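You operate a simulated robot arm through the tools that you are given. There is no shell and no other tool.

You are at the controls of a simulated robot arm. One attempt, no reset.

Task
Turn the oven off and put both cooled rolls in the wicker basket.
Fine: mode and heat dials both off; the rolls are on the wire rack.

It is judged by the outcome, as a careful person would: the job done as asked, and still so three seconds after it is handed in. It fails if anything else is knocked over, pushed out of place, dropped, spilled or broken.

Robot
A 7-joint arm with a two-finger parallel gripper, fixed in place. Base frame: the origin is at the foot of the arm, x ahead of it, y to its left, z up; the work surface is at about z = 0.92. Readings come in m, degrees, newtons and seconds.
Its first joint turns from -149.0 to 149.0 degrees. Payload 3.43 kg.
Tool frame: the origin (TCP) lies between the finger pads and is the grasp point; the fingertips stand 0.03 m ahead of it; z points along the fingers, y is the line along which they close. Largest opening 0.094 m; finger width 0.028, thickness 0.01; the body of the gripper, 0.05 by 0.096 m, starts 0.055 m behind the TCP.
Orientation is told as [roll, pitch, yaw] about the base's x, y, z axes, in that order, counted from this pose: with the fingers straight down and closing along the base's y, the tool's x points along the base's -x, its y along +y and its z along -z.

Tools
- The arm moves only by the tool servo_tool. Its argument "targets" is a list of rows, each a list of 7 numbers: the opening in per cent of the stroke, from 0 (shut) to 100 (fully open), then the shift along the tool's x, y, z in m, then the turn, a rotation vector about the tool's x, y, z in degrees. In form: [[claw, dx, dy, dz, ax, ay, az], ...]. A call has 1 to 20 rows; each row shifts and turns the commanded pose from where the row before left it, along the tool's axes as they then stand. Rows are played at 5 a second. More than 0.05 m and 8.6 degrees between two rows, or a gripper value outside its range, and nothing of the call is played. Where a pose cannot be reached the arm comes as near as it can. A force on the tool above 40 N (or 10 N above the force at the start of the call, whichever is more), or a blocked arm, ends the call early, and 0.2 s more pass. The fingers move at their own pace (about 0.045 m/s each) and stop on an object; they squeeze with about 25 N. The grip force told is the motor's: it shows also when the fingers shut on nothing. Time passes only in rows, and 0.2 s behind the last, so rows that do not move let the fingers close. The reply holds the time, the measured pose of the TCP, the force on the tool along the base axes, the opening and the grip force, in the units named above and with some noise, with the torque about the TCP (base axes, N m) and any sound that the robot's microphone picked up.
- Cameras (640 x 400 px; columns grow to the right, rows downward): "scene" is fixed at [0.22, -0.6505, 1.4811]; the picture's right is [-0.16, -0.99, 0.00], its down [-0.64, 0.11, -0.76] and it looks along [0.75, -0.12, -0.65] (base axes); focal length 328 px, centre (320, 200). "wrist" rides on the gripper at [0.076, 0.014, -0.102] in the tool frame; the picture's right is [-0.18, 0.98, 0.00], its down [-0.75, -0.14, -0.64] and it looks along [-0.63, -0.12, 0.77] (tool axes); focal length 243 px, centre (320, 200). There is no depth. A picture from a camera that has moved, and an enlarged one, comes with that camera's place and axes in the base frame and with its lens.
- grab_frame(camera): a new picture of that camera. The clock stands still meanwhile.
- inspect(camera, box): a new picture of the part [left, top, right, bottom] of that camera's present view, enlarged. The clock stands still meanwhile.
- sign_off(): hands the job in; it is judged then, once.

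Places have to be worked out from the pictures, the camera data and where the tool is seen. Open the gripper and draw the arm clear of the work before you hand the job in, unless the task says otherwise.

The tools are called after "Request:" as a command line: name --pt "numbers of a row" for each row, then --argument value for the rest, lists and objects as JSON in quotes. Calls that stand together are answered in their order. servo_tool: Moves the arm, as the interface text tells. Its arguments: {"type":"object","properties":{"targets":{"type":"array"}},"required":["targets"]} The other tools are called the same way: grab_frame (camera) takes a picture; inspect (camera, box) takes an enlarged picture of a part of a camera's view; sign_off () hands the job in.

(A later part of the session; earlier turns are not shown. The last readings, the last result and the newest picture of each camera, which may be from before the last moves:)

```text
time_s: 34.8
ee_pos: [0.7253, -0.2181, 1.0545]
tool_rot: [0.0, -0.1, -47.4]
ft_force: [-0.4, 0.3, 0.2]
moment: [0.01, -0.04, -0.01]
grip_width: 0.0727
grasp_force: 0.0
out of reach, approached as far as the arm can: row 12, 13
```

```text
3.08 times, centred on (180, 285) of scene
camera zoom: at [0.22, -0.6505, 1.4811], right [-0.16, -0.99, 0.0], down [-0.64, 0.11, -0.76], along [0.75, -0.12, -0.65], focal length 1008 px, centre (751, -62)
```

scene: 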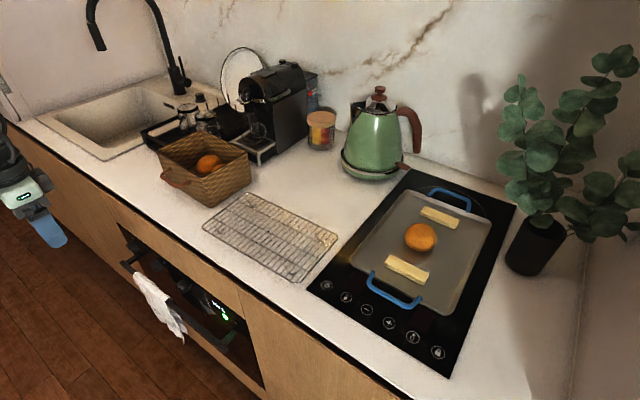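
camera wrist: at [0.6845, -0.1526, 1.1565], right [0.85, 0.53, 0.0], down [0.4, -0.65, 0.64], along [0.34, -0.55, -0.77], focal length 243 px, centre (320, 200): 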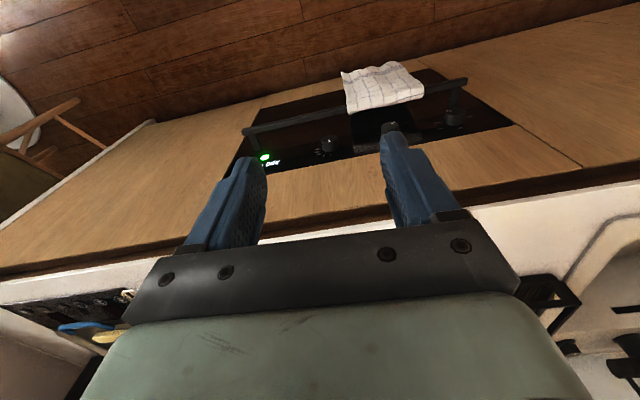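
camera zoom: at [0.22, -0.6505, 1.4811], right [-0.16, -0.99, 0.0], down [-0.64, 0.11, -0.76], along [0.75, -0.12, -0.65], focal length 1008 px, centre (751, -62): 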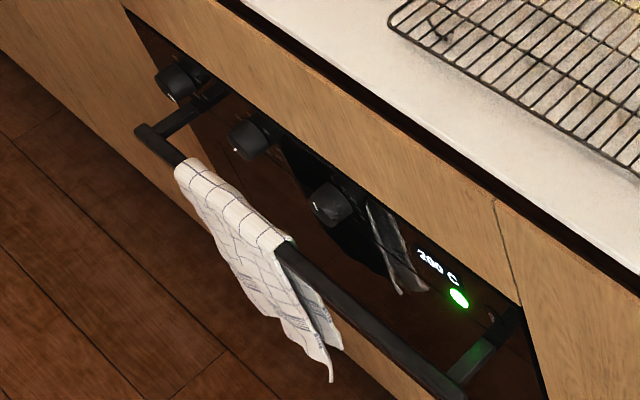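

By triangulation the three dials are at z≈0.685, with the handle and towel about 7 cm below and 3 cm further out. I need a closer front view to read the markings, so I'll lower in front of the panel and tilt the camera up toward it.

Request:
servo_tool --pt "100 0 0 0 0 0 -2.4" --pt "100 0.0014 0.0122 0.037 0 0 0" --pt "100 0.0014 0.0122 0.037 0 0 0" --pt "100 0.0014 0.0122 0.037 0 0 0" --pt "100 0.0014 0.0122 0.037 0 0 0" --pt "100 0.0014 0.0122 0.037 0 0 0" --pt "100 0 0 0 0 -7.5 0" --pt "100 0 0 0 0 -7.5 0" --pt "100 0 0 0 0 -7.5 0" --pt "100 0 0 0 0 -7.5 0" --pt "100 0 0 0 0 0 0"

Request:
grab_frame --camera "wrist"

Request:
grab_frame --camera "scene"

```text
time_s: 37.2
ee_pos: [0.7649, -0.1696, 0.8708]
tool_rot: [-0.1, -30.2, -45.2]
ft_force: [-0.3, 0.5, -0.4]
moment: [0.01, 0.02, -0.04]
grip_width: 0.0938
grasp_force: 0.2
```

```text
taken
camera wrist: at [0.6915, -0.0774, 0.9203], right [0.81, 0.58, 0.09], down [0.13, -0.33, 0.93], along [0.57, -0.74, -0.35], focal length 243 px, centre (320, 200)
```

wrist: 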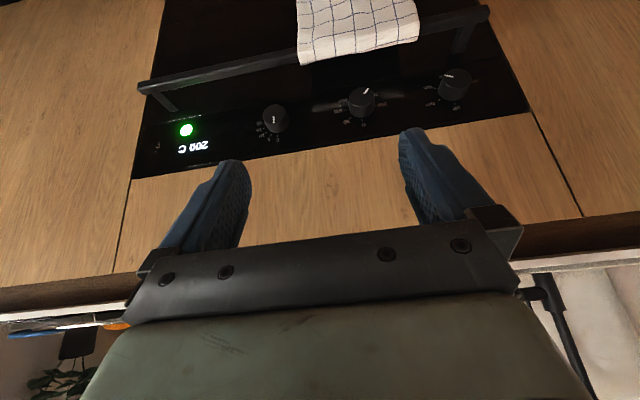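

```text
taken
```

scene: 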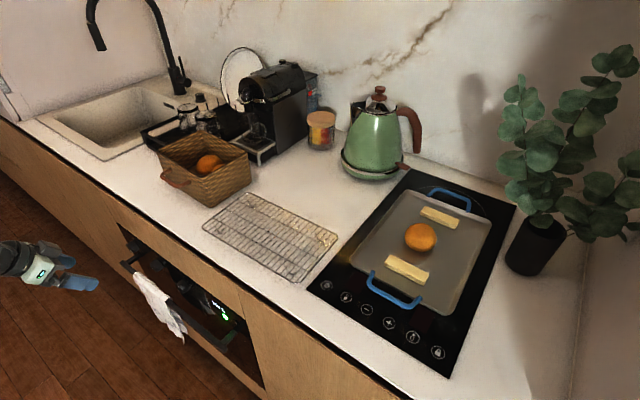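

The panel is visible, though upside down in this view. I'll enlarge each dial to read its markings.

Request:
inspect --camera "wrist" --box '[235, 80, 315, 150]'

Request:
inspect --camera "wrist" --box '[320, 65, 410, 140]'

Request:
inspect --camera "wrist" --box '[405, 45, 495, 120]'

Request:
inspect --camera "wrist" --box '[130, 0, 530, 180]'

```text
5.71 times, centred on (275, 115) of wrist
camera zoom: at [0.6915, -0.0774, 0.9203], right [0.81, 0.58, 0.09], down [0.13, -0.33, 0.93], along [0.57, -0.74, -0.35], focal length 1386 px, centre (577, 686)
```

zoom: 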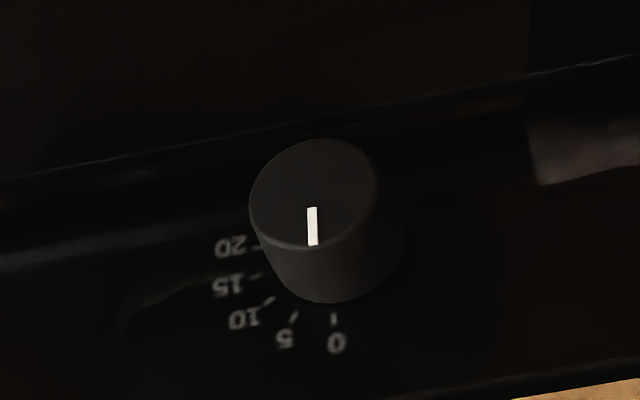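

```text
5.33 times, centred on (365, 102) of wrist
camera zoom: at [0.6915, -0.0774, 0.9203], right [0.81, 0.58, 0.09], down [0.13, -0.33, 0.93], along [0.57, -0.74, -0.35], focal length 1294 px, centre (80, 720)
```

zoom: 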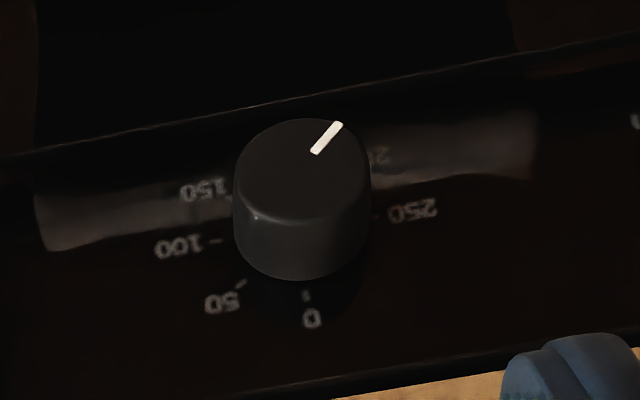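

```text
5.33 times, centred on (450, 82) of wrist
camera zoom: at [0.6915, -0.0774, 0.9203], right [0.81, 0.58, 0.09], down [0.13, -0.33, 0.93], along [0.57, -0.74, -0.35], focal length 1294 px, centre (-373, 827)
```

zoom: 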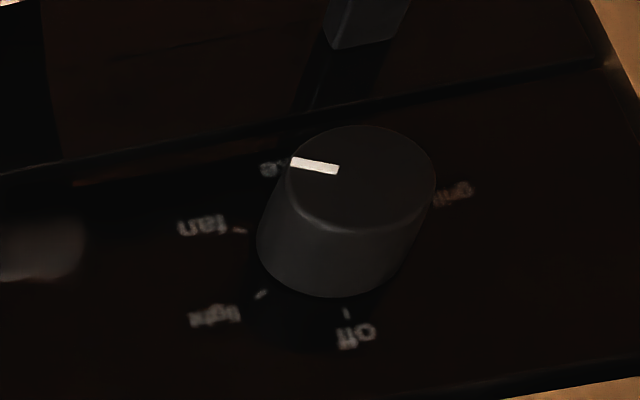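

```text
1.60 times, centred on (330, 90) of wrist
camera zoom: at [0.6915, -0.0774, 0.9203], right [0.81, 0.58, 0.09], down [0.13, -0.33, 0.93], along [0.57, -0.74, -0.35], focal length 388 px, centre (304, 376)
```

zoom: 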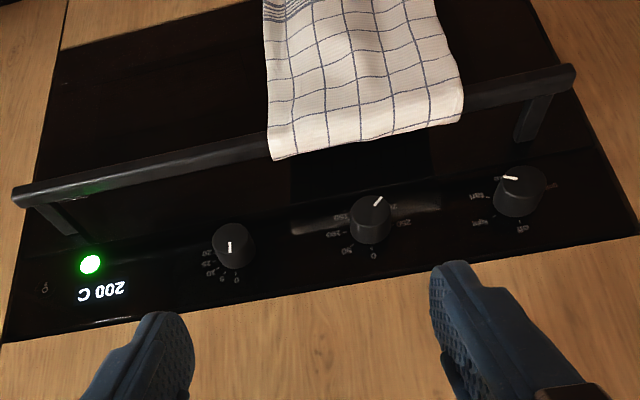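

The labels read upside down. The left dial is the mode dial (off/light/fan/…/grill), currently at about 125–135° clockwise from "off". The middle dial is heat, near 200, with 0 at the top. The right dial is the timer, already at 0, so I'll leave it alone. The knobs are about 36 mm wide at z≈0.68, so I'll swing the tool to horizontal well in front of the panel to check reach.

Request:
servo_tool --pt "60 0 0 0 0 -7.5 0" --pt "60 0 0 0 0 -7.5 0" --pt "60 0 0 0 0 -7.5 0" --pt "60 0 0 0 0 -7.5 0" --pt "60 0 0 0 0 -7.5 0" --pt "60 0 0 0 0 -7.5 0" --pt "60 0 0 0 0 -7.5 0" --pt "60 0 0 0 0 -7.3 0" --pt "60 0 0 0 0 0 0"

Request:
grab_frame --camera "wrist"

Request:
grab_frame --camera "scene"

```text
time_s: 39.2
ee_pos: [0.7644, -0.1707, 0.8701]
tool_rot: [28.7, -89.8, -73.7]
ft_force: [0.4, -0.1, -0.1]
moment: [0.01, 0.01, 0.03]
grip_width: 0.0564
grasp_force: 0.2
```

```text
taken
camera wrist: at [0.7015, -0.0876, 0.7937], right [0.7, 0.69, 0.19], down [-0.55, 0.35, 0.75], along [0.46, -0.63, 0.63], focal length 243 px, centre (320, 200)
```

wrist: 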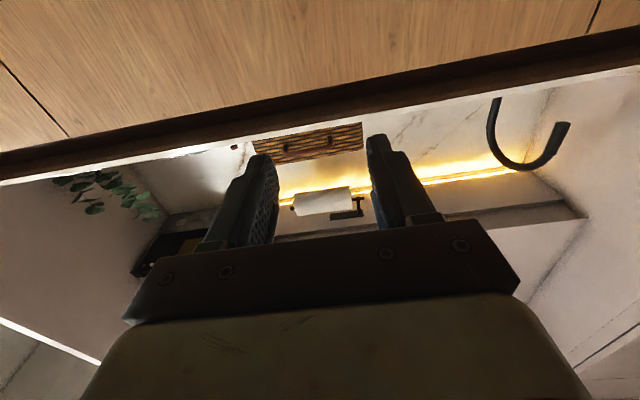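

```text
taken
```

scene: 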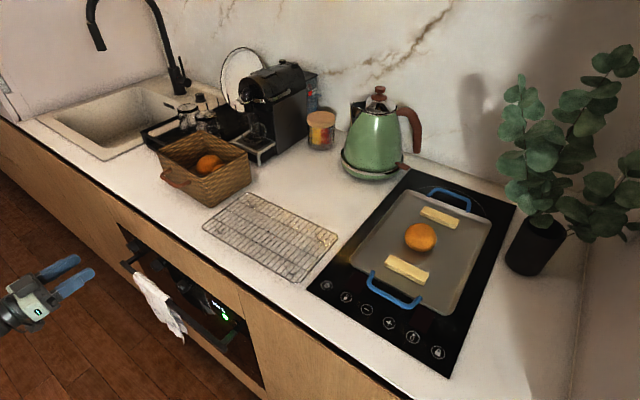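

The tool is now level and pointing at the cabinet with the camera underneath. Turning a knob toward "off" (counter-clockwise) means a negative turn about the tool axis, so I'll test how far the wrist can roll that way in free space.

Request:
servo_tool --pt "60 0 0 0 0 0 -8.5" --pt "60 0 0 0 0 0 -8.5" --pt "60 0 0 0 0 0 -8.5" --pt "60 0 0 0 0 0 -8.5" --pt "60 0 0 0 0 0 -8.5" --pt "60 0 0 0 0 0 -8.5" --pt "60 0 0 0 0 0 -8.5" --pt "60 0 0 0 0 0 -8.5" --pt "60 0 0 0 0 0 -8.5" --pt "60 0 0 0 0 0 -8.5" --pt "60 0 0 0 0 0 -5" --pt "60 0 0 0 0 0 0"

Request:
grab_frame --camera "wrist"

```text
time_s: 41.8
ee_pos: [0.764, -0.1713, 0.8697]
tool_rot: [-89.8, 0.0, 44.9]
ft_force: [-0.8, 0.3, -0.6]
moment: [-0.01, 0.02, -0.02]
grip_width: 0.0563
grasp_force: 0.1
```

```text
taken
camera wrist: at [0.6377, -0.1517, 0.8555], right [0.13, 0.13, -0.98], down [0.08, 0.99, 0.14], along [0.99, -0.1, 0.12], focal length 243 px, centre (320, 200)
```

wrist: 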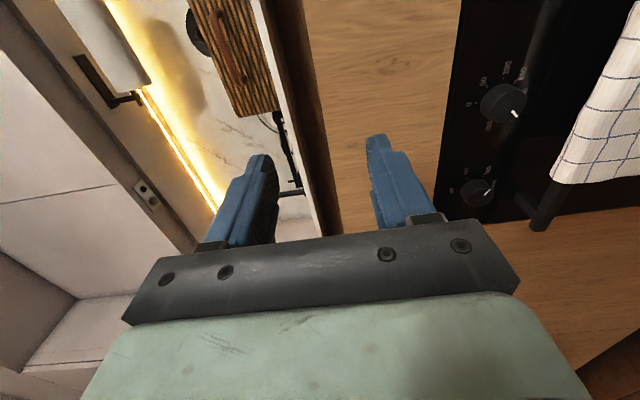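

Minus 90° works. I'll continue toward −180° (camera on top) to find the limit.

Request:
servo_tool --pt "60 0 0 0 0 0 -8.5" --pt "60 0 0 0 0 0 -8.5" --pt "60 0 0 0 0 0 -8.5" --pt "60 0 0 0 0 0 -8.5" --pt "60 0 0 0 0 0 -8.5" --pt "60 0 0 0 0 0 -8.5" --pt "60 0 0 0 0 0 -8.5" --pt "60 0 0 0 0 0 -8.5" --pt "60 0 0 0 0 0 -8.5" --pt "60 0 0 0 0 0 -8.5" --pt "60 0 0 0 0 0 -5" --pt "60 0 0 0 0 0 0"

Request:
grab_frame --camera "wrist"

```text
time_s: 44.4
ee_pos: [0.764, -0.1691, 0.8694]
tool_rot: [17.3, 89.9, 152.2]
ft_force: [0.6, 0.0, -0.4]
moment: [0.03, 0.01, 0.01]
grip_width: 0.0564
grasp_force: 0.1
```

```text
taken
camera wrist: at [0.6817, -0.1081, 0.946], right [-0.7, -0.69, -0.18], down [-0.36, 0.56, -0.75], along [0.62, -0.46, -0.63], focal length 243 px, centre (320, 200)
```

wrist: 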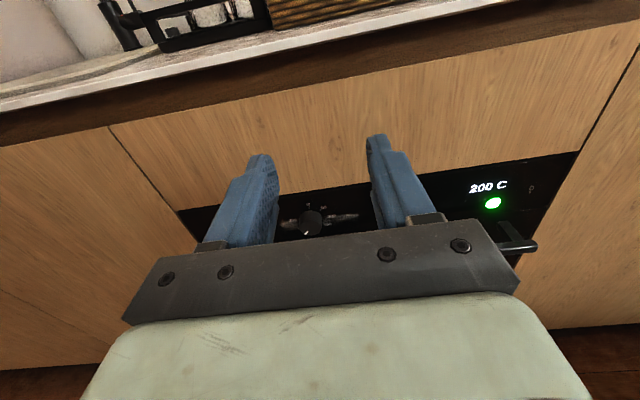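

The full −180° of roll is available, and with the camera on top the view is upright. I'll lower to dial height in front of the heat dial, staying about 8 cm back, and take a close look.

Request:
servo_tool --pt "60 -0.038 -0.0099 0.008 0 0 0" --pt "60 -0.038 -0.0099 0.008 0 0 0" --pt "60 -0.038 -0.0099 0.008 0 0 0" --pt "60 -0.038 -0.0099 0.008 0 0 0" --pt "60 -0.038 -0.0099 0.008 0 0 0" --pt "60 0 0 0 0 0 0"

Request:
grab_frame --camera "wrist"

Request:
inspect --camera "wrist" --box '[240, 50, 400, 150]'

Request:
grab_frame --camera "scene"

```text
time_s: 45.8
ee_pos: [0.8284, -0.1631, 0.6795]
tool_rot: [-13.4, 89.8, 121.5]
ft_force: [-1.1, 0.2, 0.4]
moment: [0.02, -0.01, -0.01]
grip_width: 0.0564
grasp_force: 0.0
```

```text
taken
camera wrist: at [0.7451, -0.0998, 0.7556], right [-0.7, -0.69, -0.18], down [-0.35, 0.56, -0.75], along [0.62, -0.46, -0.63], focal length 243 px, centre (320, 200)
```

wrist: 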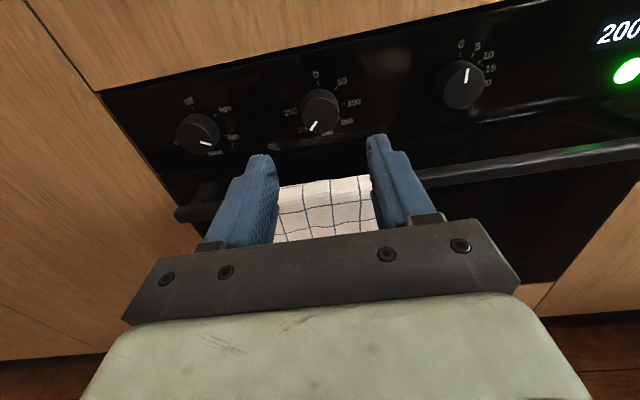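

```text
4.00 times, centred on (320, 100) of wrist
camera zoom: at [0.7451, -0.0998, 0.7556], right [-0.7, -0.69, -0.18], down [-0.35, 0.56, -0.75], along [0.62, -0.46, -0.63], focal length 970 px, centre (320, 600)
```

zoom: 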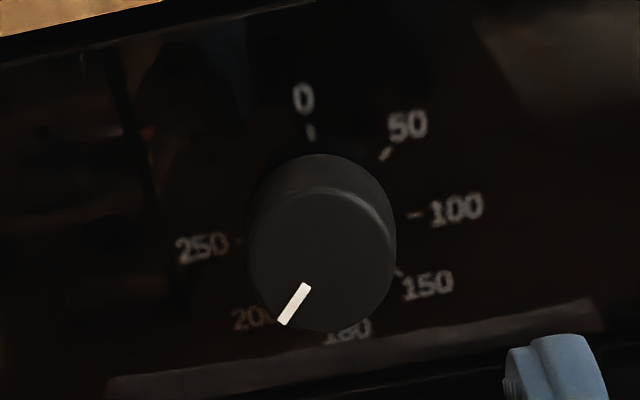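

```text
taken
```

scene: 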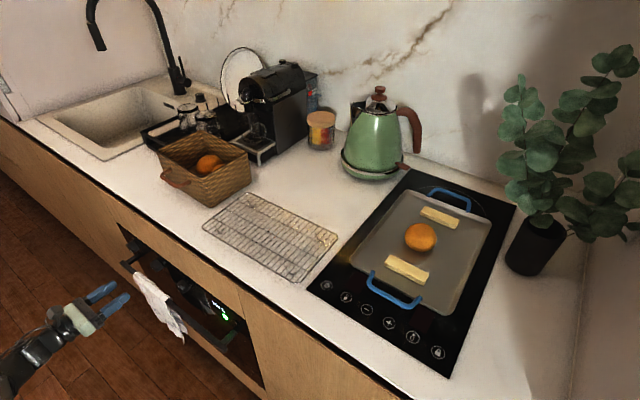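

This is a clear view. Heat reads 200 at 225° clockwise from 0, with an empty gap between 250 and 0 that suggests a stop, so I'll turn it counter-clockwise back to 0. The knob axis is about 4–5 mm below the tool axis; I'll correct that and move in closer to refine it.

Request:
servo_tool --pt "60 -0.0045 -0.001 0.03 0 0 0" --pt "60 0 0 0.03 0 0 0" --pt "60 0 0 0 0 0 0"

Request:
grab_frame --camera "wrist"

Request:
inspect --camera "wrist" --box '[220, 90, 420, 220]'

```text
time_s: 46.6
ee_pos: [0.8717, -0.2043, 0.6757]
tool_rot: [-8.3, 89.9, 126.7]
ft_force: [-0.1, -0.1, -0.1]
moment: [-0.02, 0.03, 0.01]
grip_width: 0.0566
grasp_force: 0.0
```

```text
taken
camera wrist: at [0.7883, -0.1421, 0.7514], right [-0.7, -0.69, -0.18], down [-0.35, 0.56, -0.75], along [0.62, -0.46, -0.63], focal length 243 px, centre (320, 200)
```

wrist: 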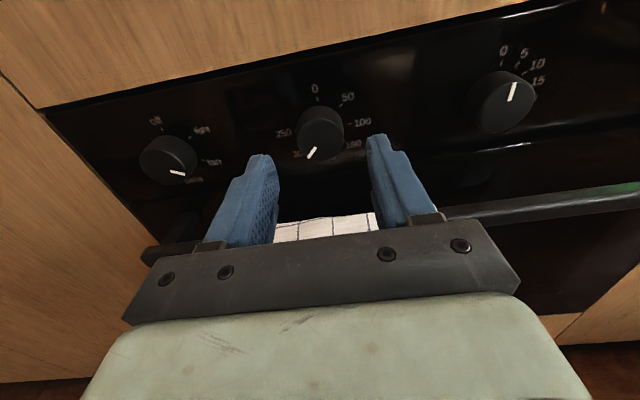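

```text
3.08 times, centred on (320, 155) of wrist
camera zoom: at [0.7883, -0.1421, 0.7514], right [-0.7, -0.69, -0.18], down [-0.35, 0.56, -0.75], along [0.62, -0.46, -0.63], focal length 746 px, centre (320, 338)
```

zoom: 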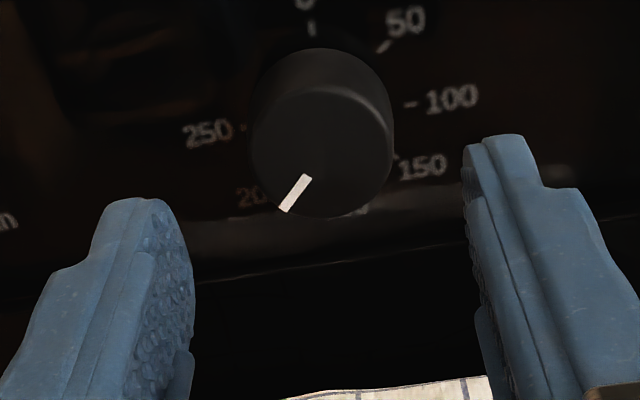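

The knob tip is at w≈0.8215, u≈0.472, z≈0.6735 and the panel face is at about 0.8425. I'll lower 2 mm, narrow the opening a little, and roll the wrist back in front of the knob to get a full counter-clockwise stroke.

Request:
servo_tool --pt "52 -0.002 0 0 0 0 0" --pt "52 0 0 0 0 0 8.5" --pt "52 0 0 0 0 0 8.5" --pt "52 0 0 0 0 0 8.5" --pt "52 0 0 0 0 0 8.5" --pt "52 0 0 0 0 0 8.5" --pt "52 0 0 0 0 0 8.5" --pt "52 0 0 0 0 0 8.5" --pt "52 0 0 0 0 0 8.5" --pt "52 0 0 0 0 0 8.5" --pt "52 0 0 0 0 0 8.5" --pt "52 0 0 0 0 0 5" --pt "52 0 0 0 0 0 0"

Request:
grab_frame --camera "wrist"

Request:
grab_frame --camera "scene"

```text
time_s: 49.4
ee_pos: [0.8699, -0.2048, 0.6735]
tool_rot: [-89.9, -0.2, 45.0]
ft_force: [0.2, -1.3, 0.2]
moment: [-0.06, -0.01, -0.03]
grip_width: 0.0489
grasp_force: 0.1
```

```text
taken
camera wrist: at [0.7435, -0.1861, 0.6587], right [0.13, 0.13, -0.98], down [0.08, 0.99, 0.14], along [0.99, -0.1, 0.12], focal length 243 px, centre (320, 200)
```

wrist: 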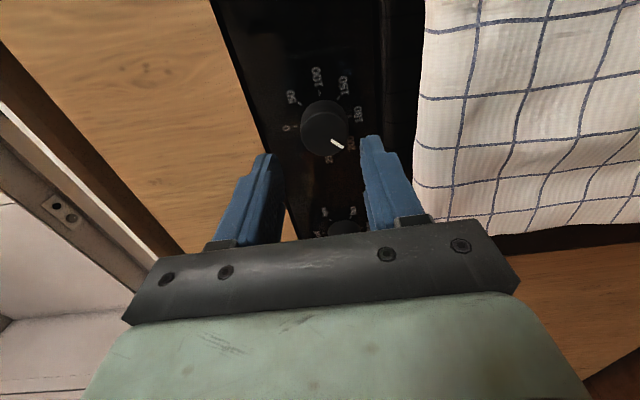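

```text
taken
```

scene: 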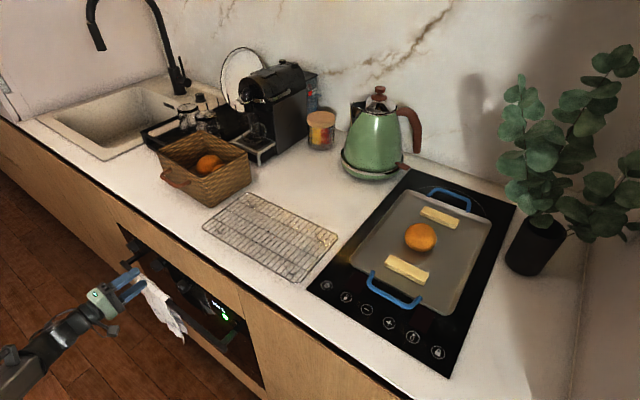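

At −90° the fingers sit above and below the knob, which lets me check the vertical alignment directly. I'll zoom in.

Request:
inspect --camera "wrist" --box '[220, 70, 420, 200]'

```text
3.08 times, centred on (320, 135) of wrist
camera zoom: at [0.7435, -0.1861, 0.6587], right [0.13, 0.13, -0.98], down [0.08, 0.99, 0.14], along [0.99, -0.1, 0.12], focal length 746 px, centre (320, 400)
```

zoom: 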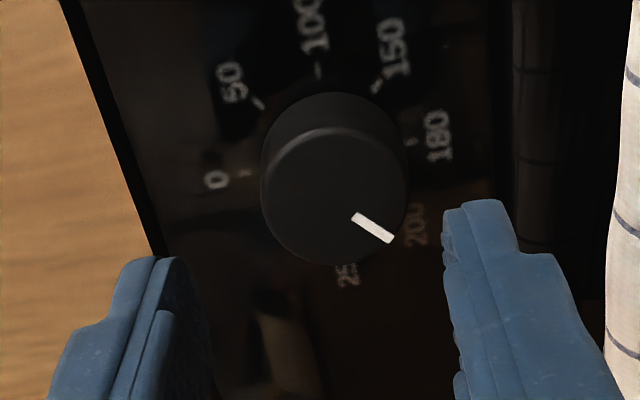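

Combining the top and side views puts the knob tip at w≈0.829, u≈0.472, z≈0.669, so the tool needs to go about 4.5 mm down and 2 mm left. I'll apply that and advance until the tips are level with the knob face.

Request:
servo_tool --pt "52 -0.0019 0.0045 0.015 0 0 0" --pt "52 0 0 0.018 0 0 0" --pt "52 0 0 0 0 0 0"

Request:
inspect --camera "wrist" --box '[220, 90, 420, 220]'

Request:
inspect --camera "scene" --box '[70, 220, 250, 360]'

```text
time_s: 50.2
ee_pos: [0.8935, -0.2275, 0.6684]
tool_rot: [-89.9, 0.0, 44.9]
ft_force: [0.9, 0.2, 0.1]
moment: [0.01, 0.0, -0.01]
grip_width: 0.0491
grasp_force: 0.1
```

```text
3.08 times, centred on (320, 155) of wrist
camera zoom: at [0.7684, -0.2085, 0.6542], right [0.13, 0.13, -0.98], down [0.08, 0.99, 0.14], along [0.99, -0.1, 0.12], focal length 746 px, centre (320, 338)
```

zoom: 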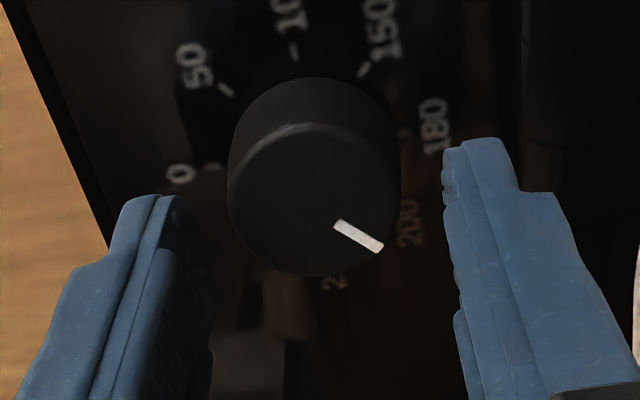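

```text
2.86 times, centred on (160, 290) of scene
camera zoom: at [0.22, -0.6505, 1.4811], right [-0.16, -0.99, 0.0], down [-0.64, 0.11, -0.76], along [0.75, -0.12, -0.65], focal length 936 px, centre (777, -57)
```

zoom: 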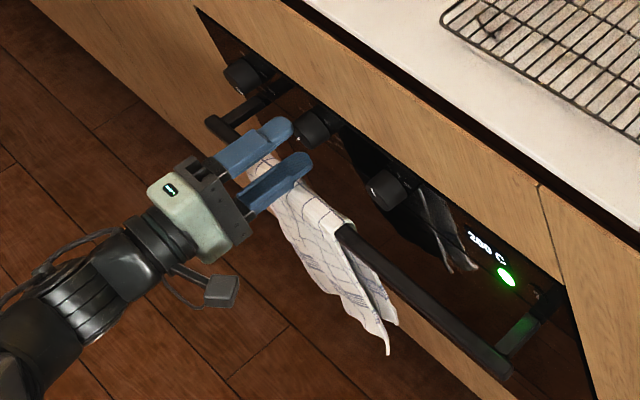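

The knob is within 1–2 mm of the tool axis. I'll make a small correction, roll to the start of the stroke, advance so the tips overlap the knob by about 16 mm, and close.

Request:
servo_tool --pt "52 -0.001 -0.0015 0 0 0 0" --pt "52 0 0 0 0 0 8.4" --pt "52 0 0 0 0 0 8.4" --pt "52 0 0 0 0 0 8.4" --pt "52 0 0 0 0 0 8.4" --pt "52 0 0 0 0 0 8.4" --pt "52 0 0 0 0 0 8.4" --pt "52 0 0 0 0 0 8.4" --pt "52 0 0 0 0 0 8.4" --pt "52 0 0 0 0 0 7.8" --pt "52 0 0 0 0 0 0"

Request:
inspect --camera "wrist" --box '[220, 90, 420, 220]'

```text
time_s: 52.6
ee_pos: [0.8956, -0.2262, 0.6703]
tool_rot: [-89.3, -75.0, 44.1]
ft_force: [0.1, 0.7, 0.7]
moment: [-0.03, 0.01, 0.02]
grip_width: 0.0488
grasp_force: 0.1
```

```text
3.08 times, centred on (320, 155) of wrist
camera zoom: at [0.8186, -0.1579, 0.5925], right [0.71, 0.7, -0.07], down [-0.41, 0.49, 0.77], along [0.58, -0.51, 0.64], focal length 746 px, centre (320, 338)
```

zoom: 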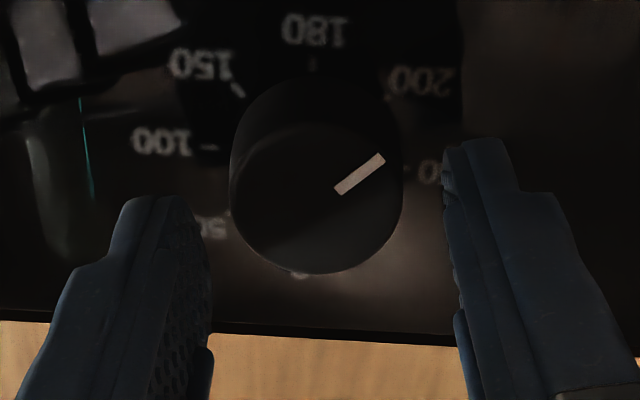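

The knob is centred between the fingers here too. I'll advance and close on it, watching the forces.

Request:
servo_tool --pt "52 0 0 0.011 0 0 0" --pt "52 0 0 0.011 0 0 0" --pt "52 0 0 0 0 0 0" --pt "0 0 0 0 0 0 0" --pt "0 0 0 0 0 0 0" --pt "0 0 0 0 0 0 0"

Request:
inspect --camera "wrist" --box '[220, 90, 420, 220]'

```text
time_s: 54.0
ee_pos: [0.9105, -0.2414, 0.67]
tool_rot: [-89.3, -75.1, 44.2]
ft_force: [-5.5, -7.2, -0.2]
moment: [-0.08, -0.1, -0.25]
grip_width: 0.0368
grasp_force: 44.8
```

```text
3.08 times, centred on (320, 155) of wrist
camera zoom: at [0.8337, -0.1738, 0.5925], right [0.71, 0.7, -0.08], down [-0.41, 0.5, 0.77], along [0.58, -0.51, 0.64], focal length 746 px, centre (320, 338)
```

zoom: 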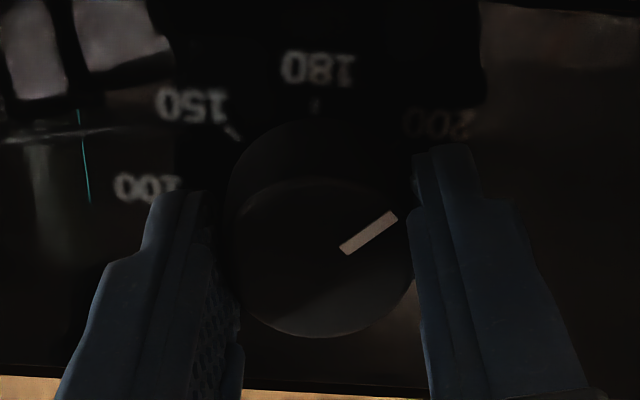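

I have the knob (0.0368 m). The tool feels about 9 N sideways toward −u, so it sits slightly too far left. I'll ease it over 1 mm and recheck.

Request:
servo_tool --pt "0 0 -0.001 0 0 0 0" --pt "0 0 0 0 0 0 0"

```text
time_s: 54.6
ee_pos: [0.9112, -0.2427, 0.6708]
tool_rot: [-89.1, -75.1, 44.1]
ft_force: [-6.2, -2.3, -2.3]
moment: [-0.07, -0.06, -0.34]
grip_width: 0.0369
grasp_force: 45.1
```

The sideways force dropped to 6 N. I'll ease over another 1.5 mm.

Request:
servo_tool --pt "0 0 -0.0015 0 0 0 0" --pt "0 0 0 0 0 0 0"

```text
time_s: 55.2
ee_pos: [0.9107, -0.2412, 0.6705]
tool_rot: [-89.0, -75.0, 44.1]
ft_force: [0.8, 6.9, -4.7]
moment: [0.27, 0.23, 0.06]
grip_width: 0.0369
grasp_force: 45.3
```

The force is now slightly past zero (+5 N). I'll back off 0.7 mm and start turning counter-clockwise, checking forces along the way.

Request:
servo_tool --pt "0 0 0.0007 0 0 0 0" --pt "0 0 0 0 0 0 -6" --pt "0 0 0 0 0 0 -6" --pt "0 0 0 0 0 0 -6" --pt "0 0 0 0 0 0 -6" --pt "0 0 0 0 0 0 -6" --pt "0 0 0 0 0 0 0"

Request:
inspect --camera "wrist" --box '[220, 90, 420, 220]'

```text
time_s: 56.8
ee_pos: [0.9104, -0.2407, 0.6708]
tool_rot: [-89.6, -44.9, 44.8]
ft_force: [1.4, 21.0, -7.7]
moment: [0.22, 0.22, 0.24]
grip_width: 0.0366
grasp_force: 44.9
```

```text
3.08 times, centred on (320, 155) of wrist
camera zoom: at [0.8063, -0.2011, 0.6061], right [0.58, 0.58, -0.57], down [-0.14, 0.76, 0.63], along [0.8, -0.29, 0.53], focal length 746 px, centre (320, 338)
```

zoom: 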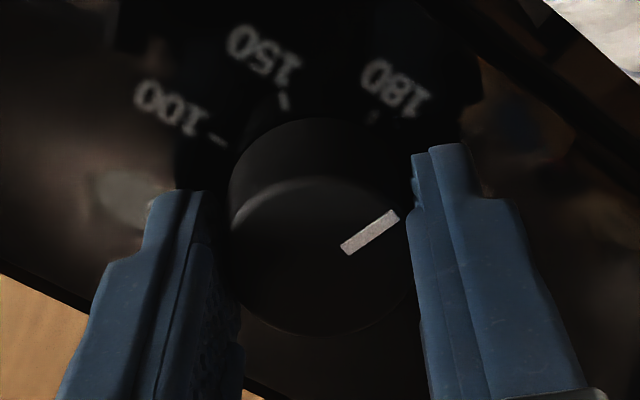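

The mark turned with the fingers through 30°, so the grip isn't slipping. Side load has built up to about 17 N along the closing axis, so I'll ease that off before continuing.

Request:
servo_tool --pt "0 0 0.0015 -0.001 0 0 0" --pt "0 0 0 0 0 0 0"

```text
time_s: 57.4
ee_pos: [0.9108, -0.2416, 0.6695]
tool_rot: [-89.9, -45.0, 44.6]
ft_force: [9.4, 5.1, -0.8]
moment: [-0.17, -0.14, 1.0]
grip_width: 0.0367
grasp_force: 44.8
```

The loads are down to about 10 N. I'll continue counter-clockwise another 40°.

Request:
servo_tool --pt "0 -0.0005 0.0005 0 0 0 -5" --pt "0 0 0 0 0 0 -7" --pt "0 0 0 0 0 0 -7" --pt "0 0 0 0 0 0 -7" --pt "0 0 0 0 0 0 -7" --pt "0 0 0 0 0 0 -7" --pt "0 0 0 0 0 0 0"

Request:
inspect --camera "wrist" --box '[220, 90, 420, 220]'

```text
time_s: 59.0
ee_pos: [0.9108, -0.2426, 0.6707]
tool_rot: [-90.0, -5.0, 44.8]
ft_force: [13.8, -16.3, 8.0]
moment: [-0.22, -0.19, -0.45]
grip_width: 0.0364
grasp_force: 44.8
```

```text
3.08 times, centred on (320, 155) of wrist
camera zoom: at [0.7848, -0.2224, 0.6488], right [0.19, 0.19, -0.96], down [0.07, 0.98, 0.21], along [0.98, -0.11, 0.17], focal length 746 px, centre (320, 338)
```

zoom: 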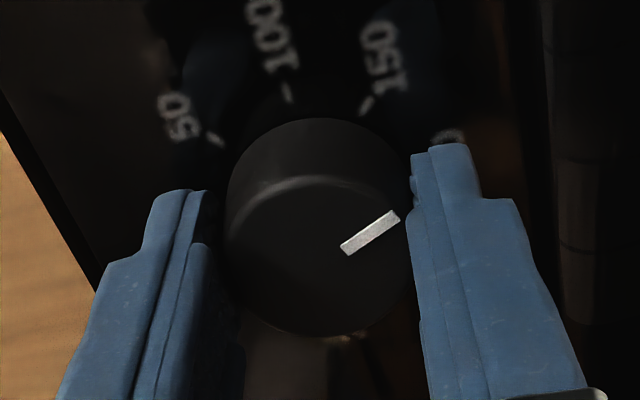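

The knob has turned 70° and the mark is now between 180 and 150. The tool is being pulled inward by 21 N, so I'll ease 1 mm in and continue.

Request:
servo_tool --pt "0 0 -0.001 0.001 0 0 0" --pt "0 0 0 0 0 0 -7" --pt "0 0 0 0 0 0 -7" --pt "0 0 0 0 0 0 -7" --pt "0 0 0 0 0 0 0"

```text
time_s: 60.2
ee_pos: [0.9111, -0.2423, 0.6708]
tool_rot: [-89.7, 15.9, 44.8]
ft_force: [-5.7, -6.9, -6.6]
moment: [0.02, 0.08, -0.56]
grip_width: 0.0367
grasp_force: 45.2
```

The loads are moderate. I'll keep turning.

Request:
servo_tool --pt "0 0 0 0 0 0 -7" --pt "0 0 0 0 0 0 -7" --pt "0 0 0 0 0 0 -7" --pt "0 0 0 0 0 0 -7" --pt "0 0 0 0 0 0 0"

Request:
inspect --camera "wrist" --box '[220, 90, 420, 220]'

```text
time_s: 61.4
ee_pos: [0.9103, -0.2414, 0.6695]
tool_rot: [-89.7, 44.0, 45.1]
ft_force: [-17.1, -5.2, -14.6]
moment: [0.08, 0.1, -0.8]
grip_width: 0.0367
grasp_force: 44.6
```

```text
3.08 times, centred on (320, 155) of wrist
camera zoom: at [0.792, -0.2155, 0.7125], right [-0.39, -0.39, -0.83], down [0.0, 0.91, -0.42], along [0.92, -0.16, -0.36], focal length 746 px, centre (320, 338)
```

zoom: 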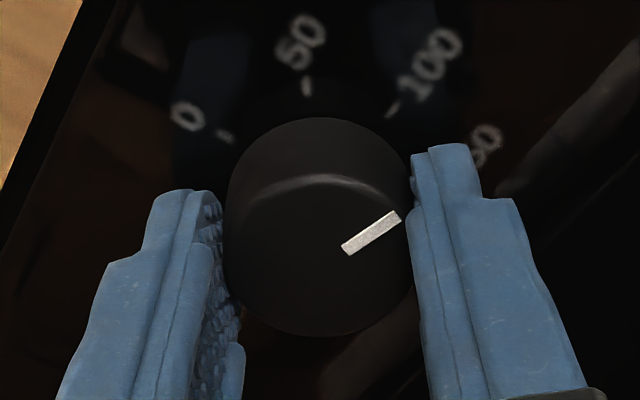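

The knob has turned 119° and the mark is near 100. I'll relieve the 21 N along the closing axis and keep going toward −170° of roll.

Request:
servo_tool --pt "0 0 0.0015 -0.0004 0 0 0" --pt "0 0 0 0 0 0 -7" --pt "0 0 0 0 0 0 -7" --pt "0 0 0 0 0 0 -7" --pt "0 0 0 0 0 0 -7" --pt "0 0 0 0 0 0 -7" --pt "0 0 0 0 0 0 0"

Request:
inspect --camera "wrist" --box '[220, 90, 420, 220]'

```text
time_s: 63.0
ee_pos: [0.9101, -0.2427, 0.6698]
tool_rot: [-89.3, 79.1, 45.6]
ft_force: [-3.5, -2.0, 0.5]
moment: [-0.41, -0.42, -0.23]
grip_width: 0.0363
grasp_force: 45.3
```

```text
3.08 times, centred on (320, 155) of wrist
camera zoom: at [0.8175, -0.1901, 0.7416], right [-0.66, -0.66, -0.37], down [-0.26, 0.65, -0.71], along [0.71, -0.38, -0.6], focal length 746 px, centre (320, 338)
```

zoom: 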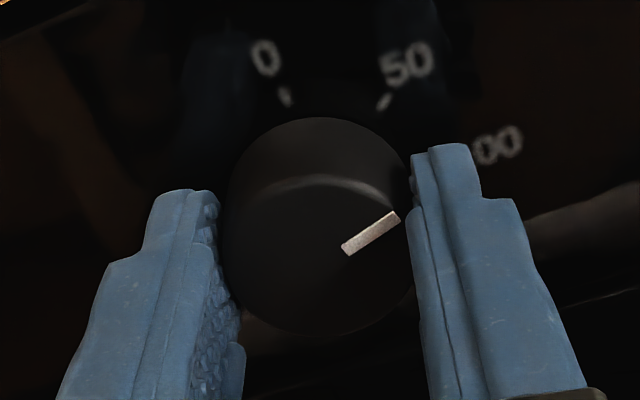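

The mark is now near 70° (between 50 and 100) and the loads are small. I'll open slightly, roll the wrist back about 84° around the knob without touching it, and check for a second stroke.

Request:
servo_tool --pt "52 0 0 0 0 0 0" --pt "52 0 0 0 0 0 0" --pt "52 0 0 0 0 0 0" --pt "52 0 0 0 0 0 8.4" --pt "52 0 0 0 0 0 8.4" --pt "52 0 0 0 0 0 8.4" --pt "52 0 0 0 0 0 8.4" --pt "52 0 0 0 0 0 8.4" --pt "52 0 0 0 0 0 8.4" --pt "52 0 0 0 0 0 8.4" --pt "52 0 0 0 0 0 8.4" --pt "52 0 0 0 0 0 8.4" --pt "52 0 0 0 0 0 8.4" --pt "52 0 0 0 0 0 0"

Request:
inspect --camera "wrist" --box '[220, 90, 420, 220]'

```text
time_s: 66.0
ee_pos: [0.9097, -0.2421, 0.6697]
tool_rot: [-89.8, -5.0, 44.9]
ft_force: [-0.2, -1.3, 0.2]
moment: [0.02, 0.03, -0.01]
grip_width: 0.0488
grasp_force: 0.0
```

```text
3.08 times, centred on (320, 155) of wrist
camera zoom: at [0.7845, -0.2226, 0.6484], right [0.19, 0.19, -0.96], down [0.07, 0.98, 0.21], along [0.98, -0.11, 0.17], focal length 746 px, centre (320, 338)
```

zoom: 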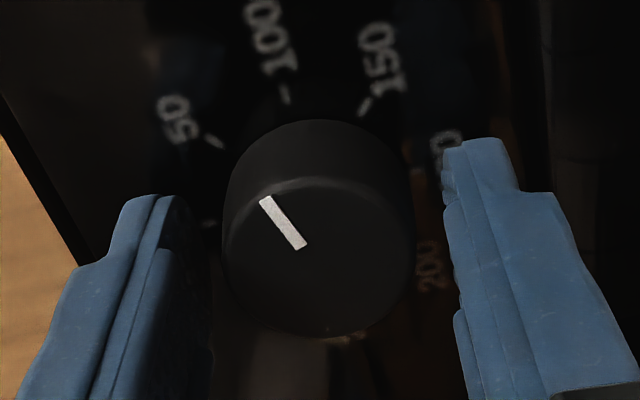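

Forces are zero and the mark sits between 50 and 100 as expected. I'll grip again and check the side load.

Request:
servo_tool --pt "0 0 0 0 0 0 0" --pt "0 0 0 0 0 0 0" --pt "0 0 0 0 0 0 0"

```text
time_s: 66.8
ee_pos: [0.9092, -0.2416, 0.6695]
tool_rot: [-89.8, -5.1, 44.7]
ft_force: [0.2, -0.7, 2.8]
moment: [-0.09, -0.1, -0.04]
grip_width: 0.0371
grasp_force: 44.7
```

Nicely centred, with only about 3 N of load. I'll turn counter-clockwise about 60° toward 0 and then check.

Request:
servo_tool --pt "0 0 0 0 0 0 -7" --pt "0 0 0 0 0 0 -7" --pt "0 0 0 0 0 0 -7" --pt "0 0 0 0 0 0 -7" --pt "0 0 0 0 0 0 0"

Request:
servo_tool --pt "0 0 0 0 0 0 -7" --pt "0 0 0 0 0 0 -7" --pt "0 0 0 0 0 0 -7" --pt "0 0 0 0 0 0 -7" --pt "0 0 0 0 0 0 0"

Request:
inspect --camera "wrist" --box '[220, 90, 420, 220]'

```text
time_s: 68.0
ee_pos: [0.9098, -0.2431, 0.6692]
tool_rot: [-89.9, 23.1, 44.9]
ft_force: [0.5, -1.8, 4.5]
moment: [-0.31, -0.29, -0.37]
grip_width: 0.037
grasp_force: 45.1
```

```text
time_s: 69.2
ee_pos: [0.9097, -0.2417, 0.6703]
tool_rot: [-89.8, 51.1, 45.0]
ft_force: [1.3, -1.1, 9.0]
moment: [-0.67, -0.69, -0.42]
grip_width: 0.037
grasp_force: 45.2
```

```text
3.08 times, centred on (320, 155) of wrist
camera zoom: at [0.7957, -0.2117, 0.7201], right [-0.46, -0.46, -0.76], down [-0.04, 0.87, -0.5], along [0.89, -0.2, -0.42], focal length 746 px, centre (320, 338)
```

zoom: 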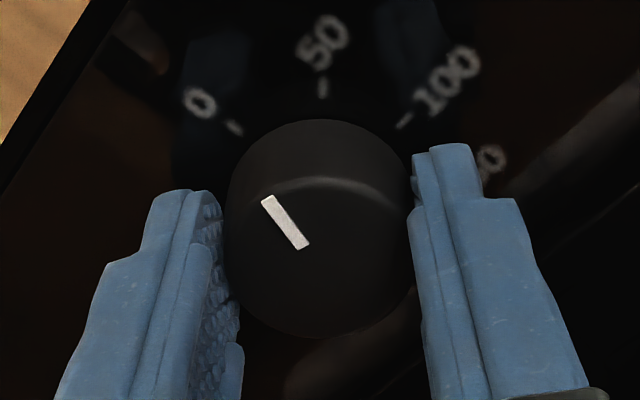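

About 15° remain to 0. I'll finish the turn.

Request:
servo_tool --pt "0 0 0 0 0 0 -5" --pt "0 0 0 0 0 0 -5" --pt "0 0 0 0 0 0 -4.7" --pt "0 0 0 0 0 0 0" --pt "0 0 0 0 0 0 0"

Request:
inspect --camera "wrist" --box '[220, 90, 420, 220]'

Request:
inspect --camera "scene" --box '[110, 240, 250, 350]'

```text
time_s: 70.4
ee_pos: [0.9105, -0.2416, 0.6706]
tool_rot: [-89.7, 65.8, 45.1]
ft_force: [0.4, 3.4, 16.1]
moment: [-0.27, -0.2, 0.19]
grip_width: 0.0369
grasp_force: 44.6
```

```text
3.08 times, centred on (320, 155) of wrist
camera zoom: at [0.8061, -0.2014, 0.7333], right [-0.58, -0.58, -0.57], down [-0.14, 0.77, -0.63], along [0.8, -0.28, -0.53], focal length 746 px, centre (320, 338)
```

zoom: 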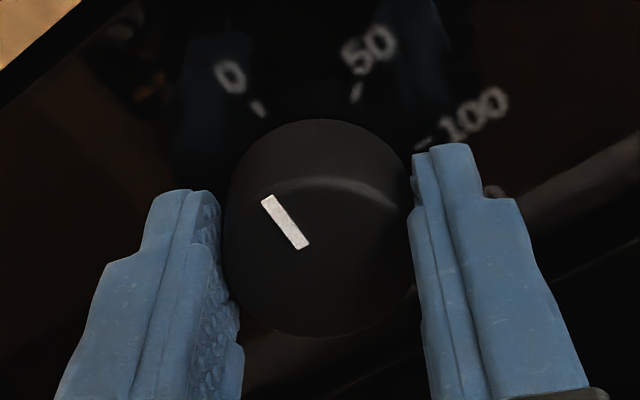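

```text
3.64 times, centred on (180, 295) of scene
camera zoom: at [0.22, -0.6505, 1.4811], right [-0.16, -0.99, 0.0], down [-0.64, 0.11, -0.76], along [0.75, -0.12, -0.65], focal length 1191 px, centre (829, -146)
```

zoom: 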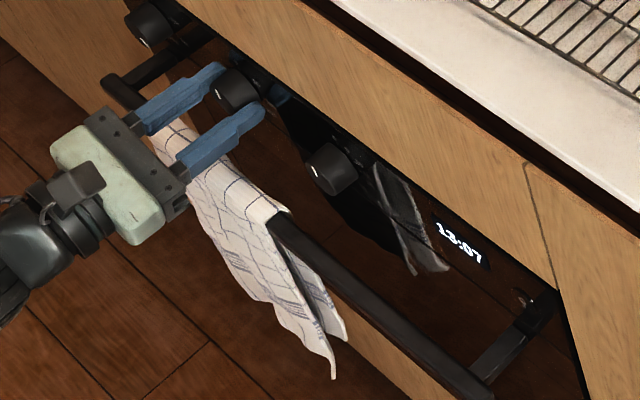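

The display now shows a clock (13:07) and the green heating light is off, so heat is at 0. I'll release, back off, and roll to the upright view to confirm where the mark points.

Request:
servo_tool --pt "52 0 0 0 0 0 0" --pt "52 0 0 0 0 0 0" --pt "52 0 0 0 0 0 0" --pt "52 0 0 -0.02 0 0 0" --pt "52 0 0 -0.03 0 0 0" --pt "52 0 0 -0.03 0 0 0" --pt "52 0 0 -0.03 0 0 -8" --pt "52 0 0 0 0 0 -8" --pt "52 0 0 0 0 0 -8.2" --pt "52 0 0 0 0 0 0"

Request:
grab_frame --camera "wrist"

Request:
inspect --camera "wrist" --box '[240, 50, 400, 150]'

Request:
inspect --camera "wrist" --box '[130, 60, 290, 190]'

```text
time_s: 72.6
ee_pos: [0.8319, -0.1645, 0.6693]
tool_rot: [-9.5, 89.8, 125.5]
ft_force: [0.4, 0.2, -0.5]
moment: [-0.03, -0.01, -0.04]
grip_width: 0.0488
grasp_force: 0.1
```

```text
taken
camera wrist: at [0.7499, -0.1023, 0.7459], right [-0.7, -0.69, -0.18], down [-0.35, 0.56, -0.75], along [0.62, -0.46, -0.63], focal length 243 px, centre (320, 200)
```

wrist: 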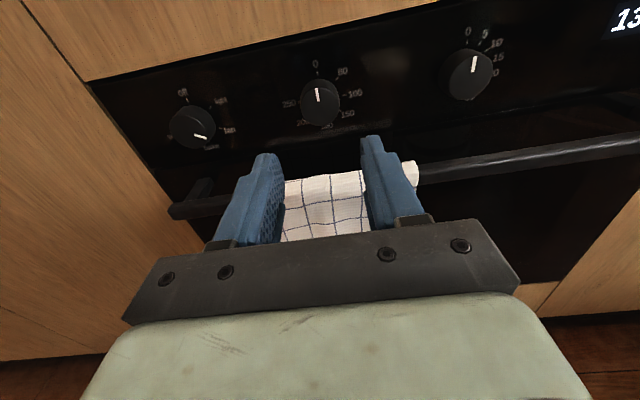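

```text
4.00 times, centred on (320, 100) of wrist
camera zoom: at [0.7499, -0.1023, 0.7459], right [-0.7, -0.69, -0.18], down [-0.35, 0.56, -0.75], along [0.62, -0.46, -0.63], focal length 970 px, centre (320, 600)
```

zoom: 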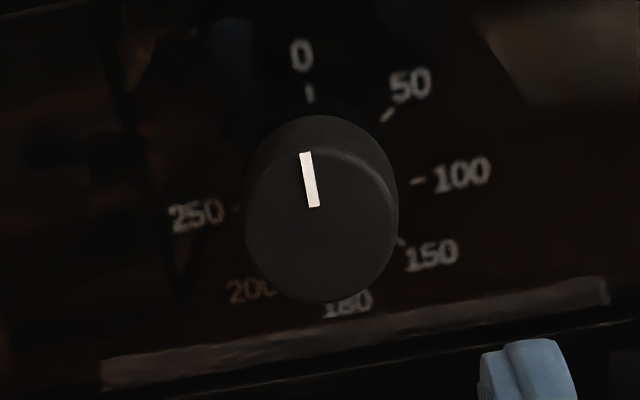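

```text
3.08 times, centred on (210, 125) of wrist
camera zoom: at [0.7499, -0.1023, 0.7459], right [-0.7, -0.69, -0.18], down [-0.35, 0.56, -0.75], along [0.62, -0.46, -0.63], focal length 746 px, centre (658, 431)
```

zoom: 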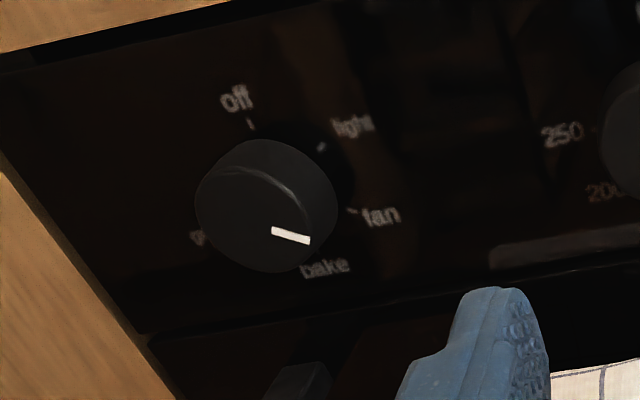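

Heat points at 0. The mode dial reads "bake" at 135°, so it needs 135° counter-clockwise to "off". I'll slide left to line up with it, staying 12 cm back.

Request:
servo_tool --pt "52 0 -0.0419 0 0 0 0" --pt "52 0 -0.0419 0 0 0 0" --pt "52 0 -0.0419 0 0 0 0" --pt "52 0 0 0 0 0 0"

Request:
grab_frame --camera "wrist"

Request:
inspect --camera "wrist" --box '[240, 50, 400, 150]'

```text
time_s: 73.6
ee_pos: [0.9231, -0.0757, 0.6704]
tool_rot: [-29.4, 89.8, 105.5]
ft_force: [1.0, -0.3, 0.5]
moment: [0.01, 0.02, -0.05]
grip_width: 0.0487
grasp_force: 0.1
```

```text
taken
camera wrist: at [0.8402, -0.0139, 0.746], right [-0.7, -0.69, -0.19], down [-0.35, 0.56, -0.75], along [0.62, -0.46, -0.63], focal length 243 px, centre (320, 200)
```

wrist: 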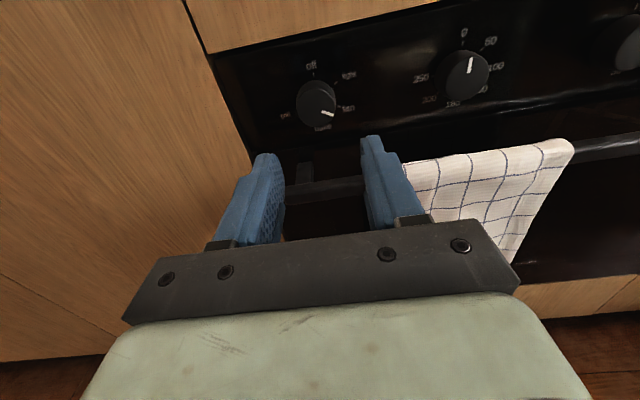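

```text
4.00 times, centred on (320, 100) of wrist
camera zoom: at [0.8402, -0.0139, 0.746], right [-0.7, -0.69, -0.19], down [-0.35, 0.56, -0.75], along [0.62, -0.46, -0.63], focal length 970 px, centre (320, 600)
```

zoom: 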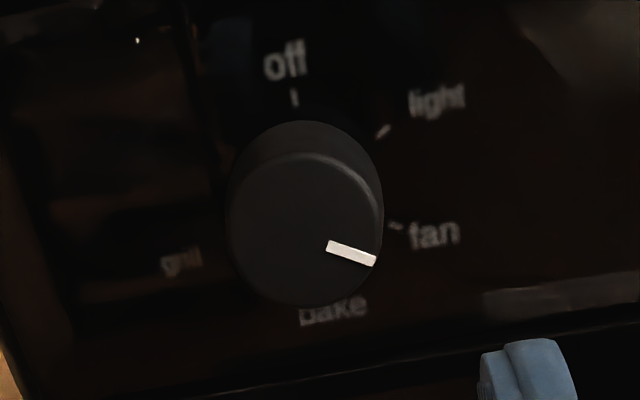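

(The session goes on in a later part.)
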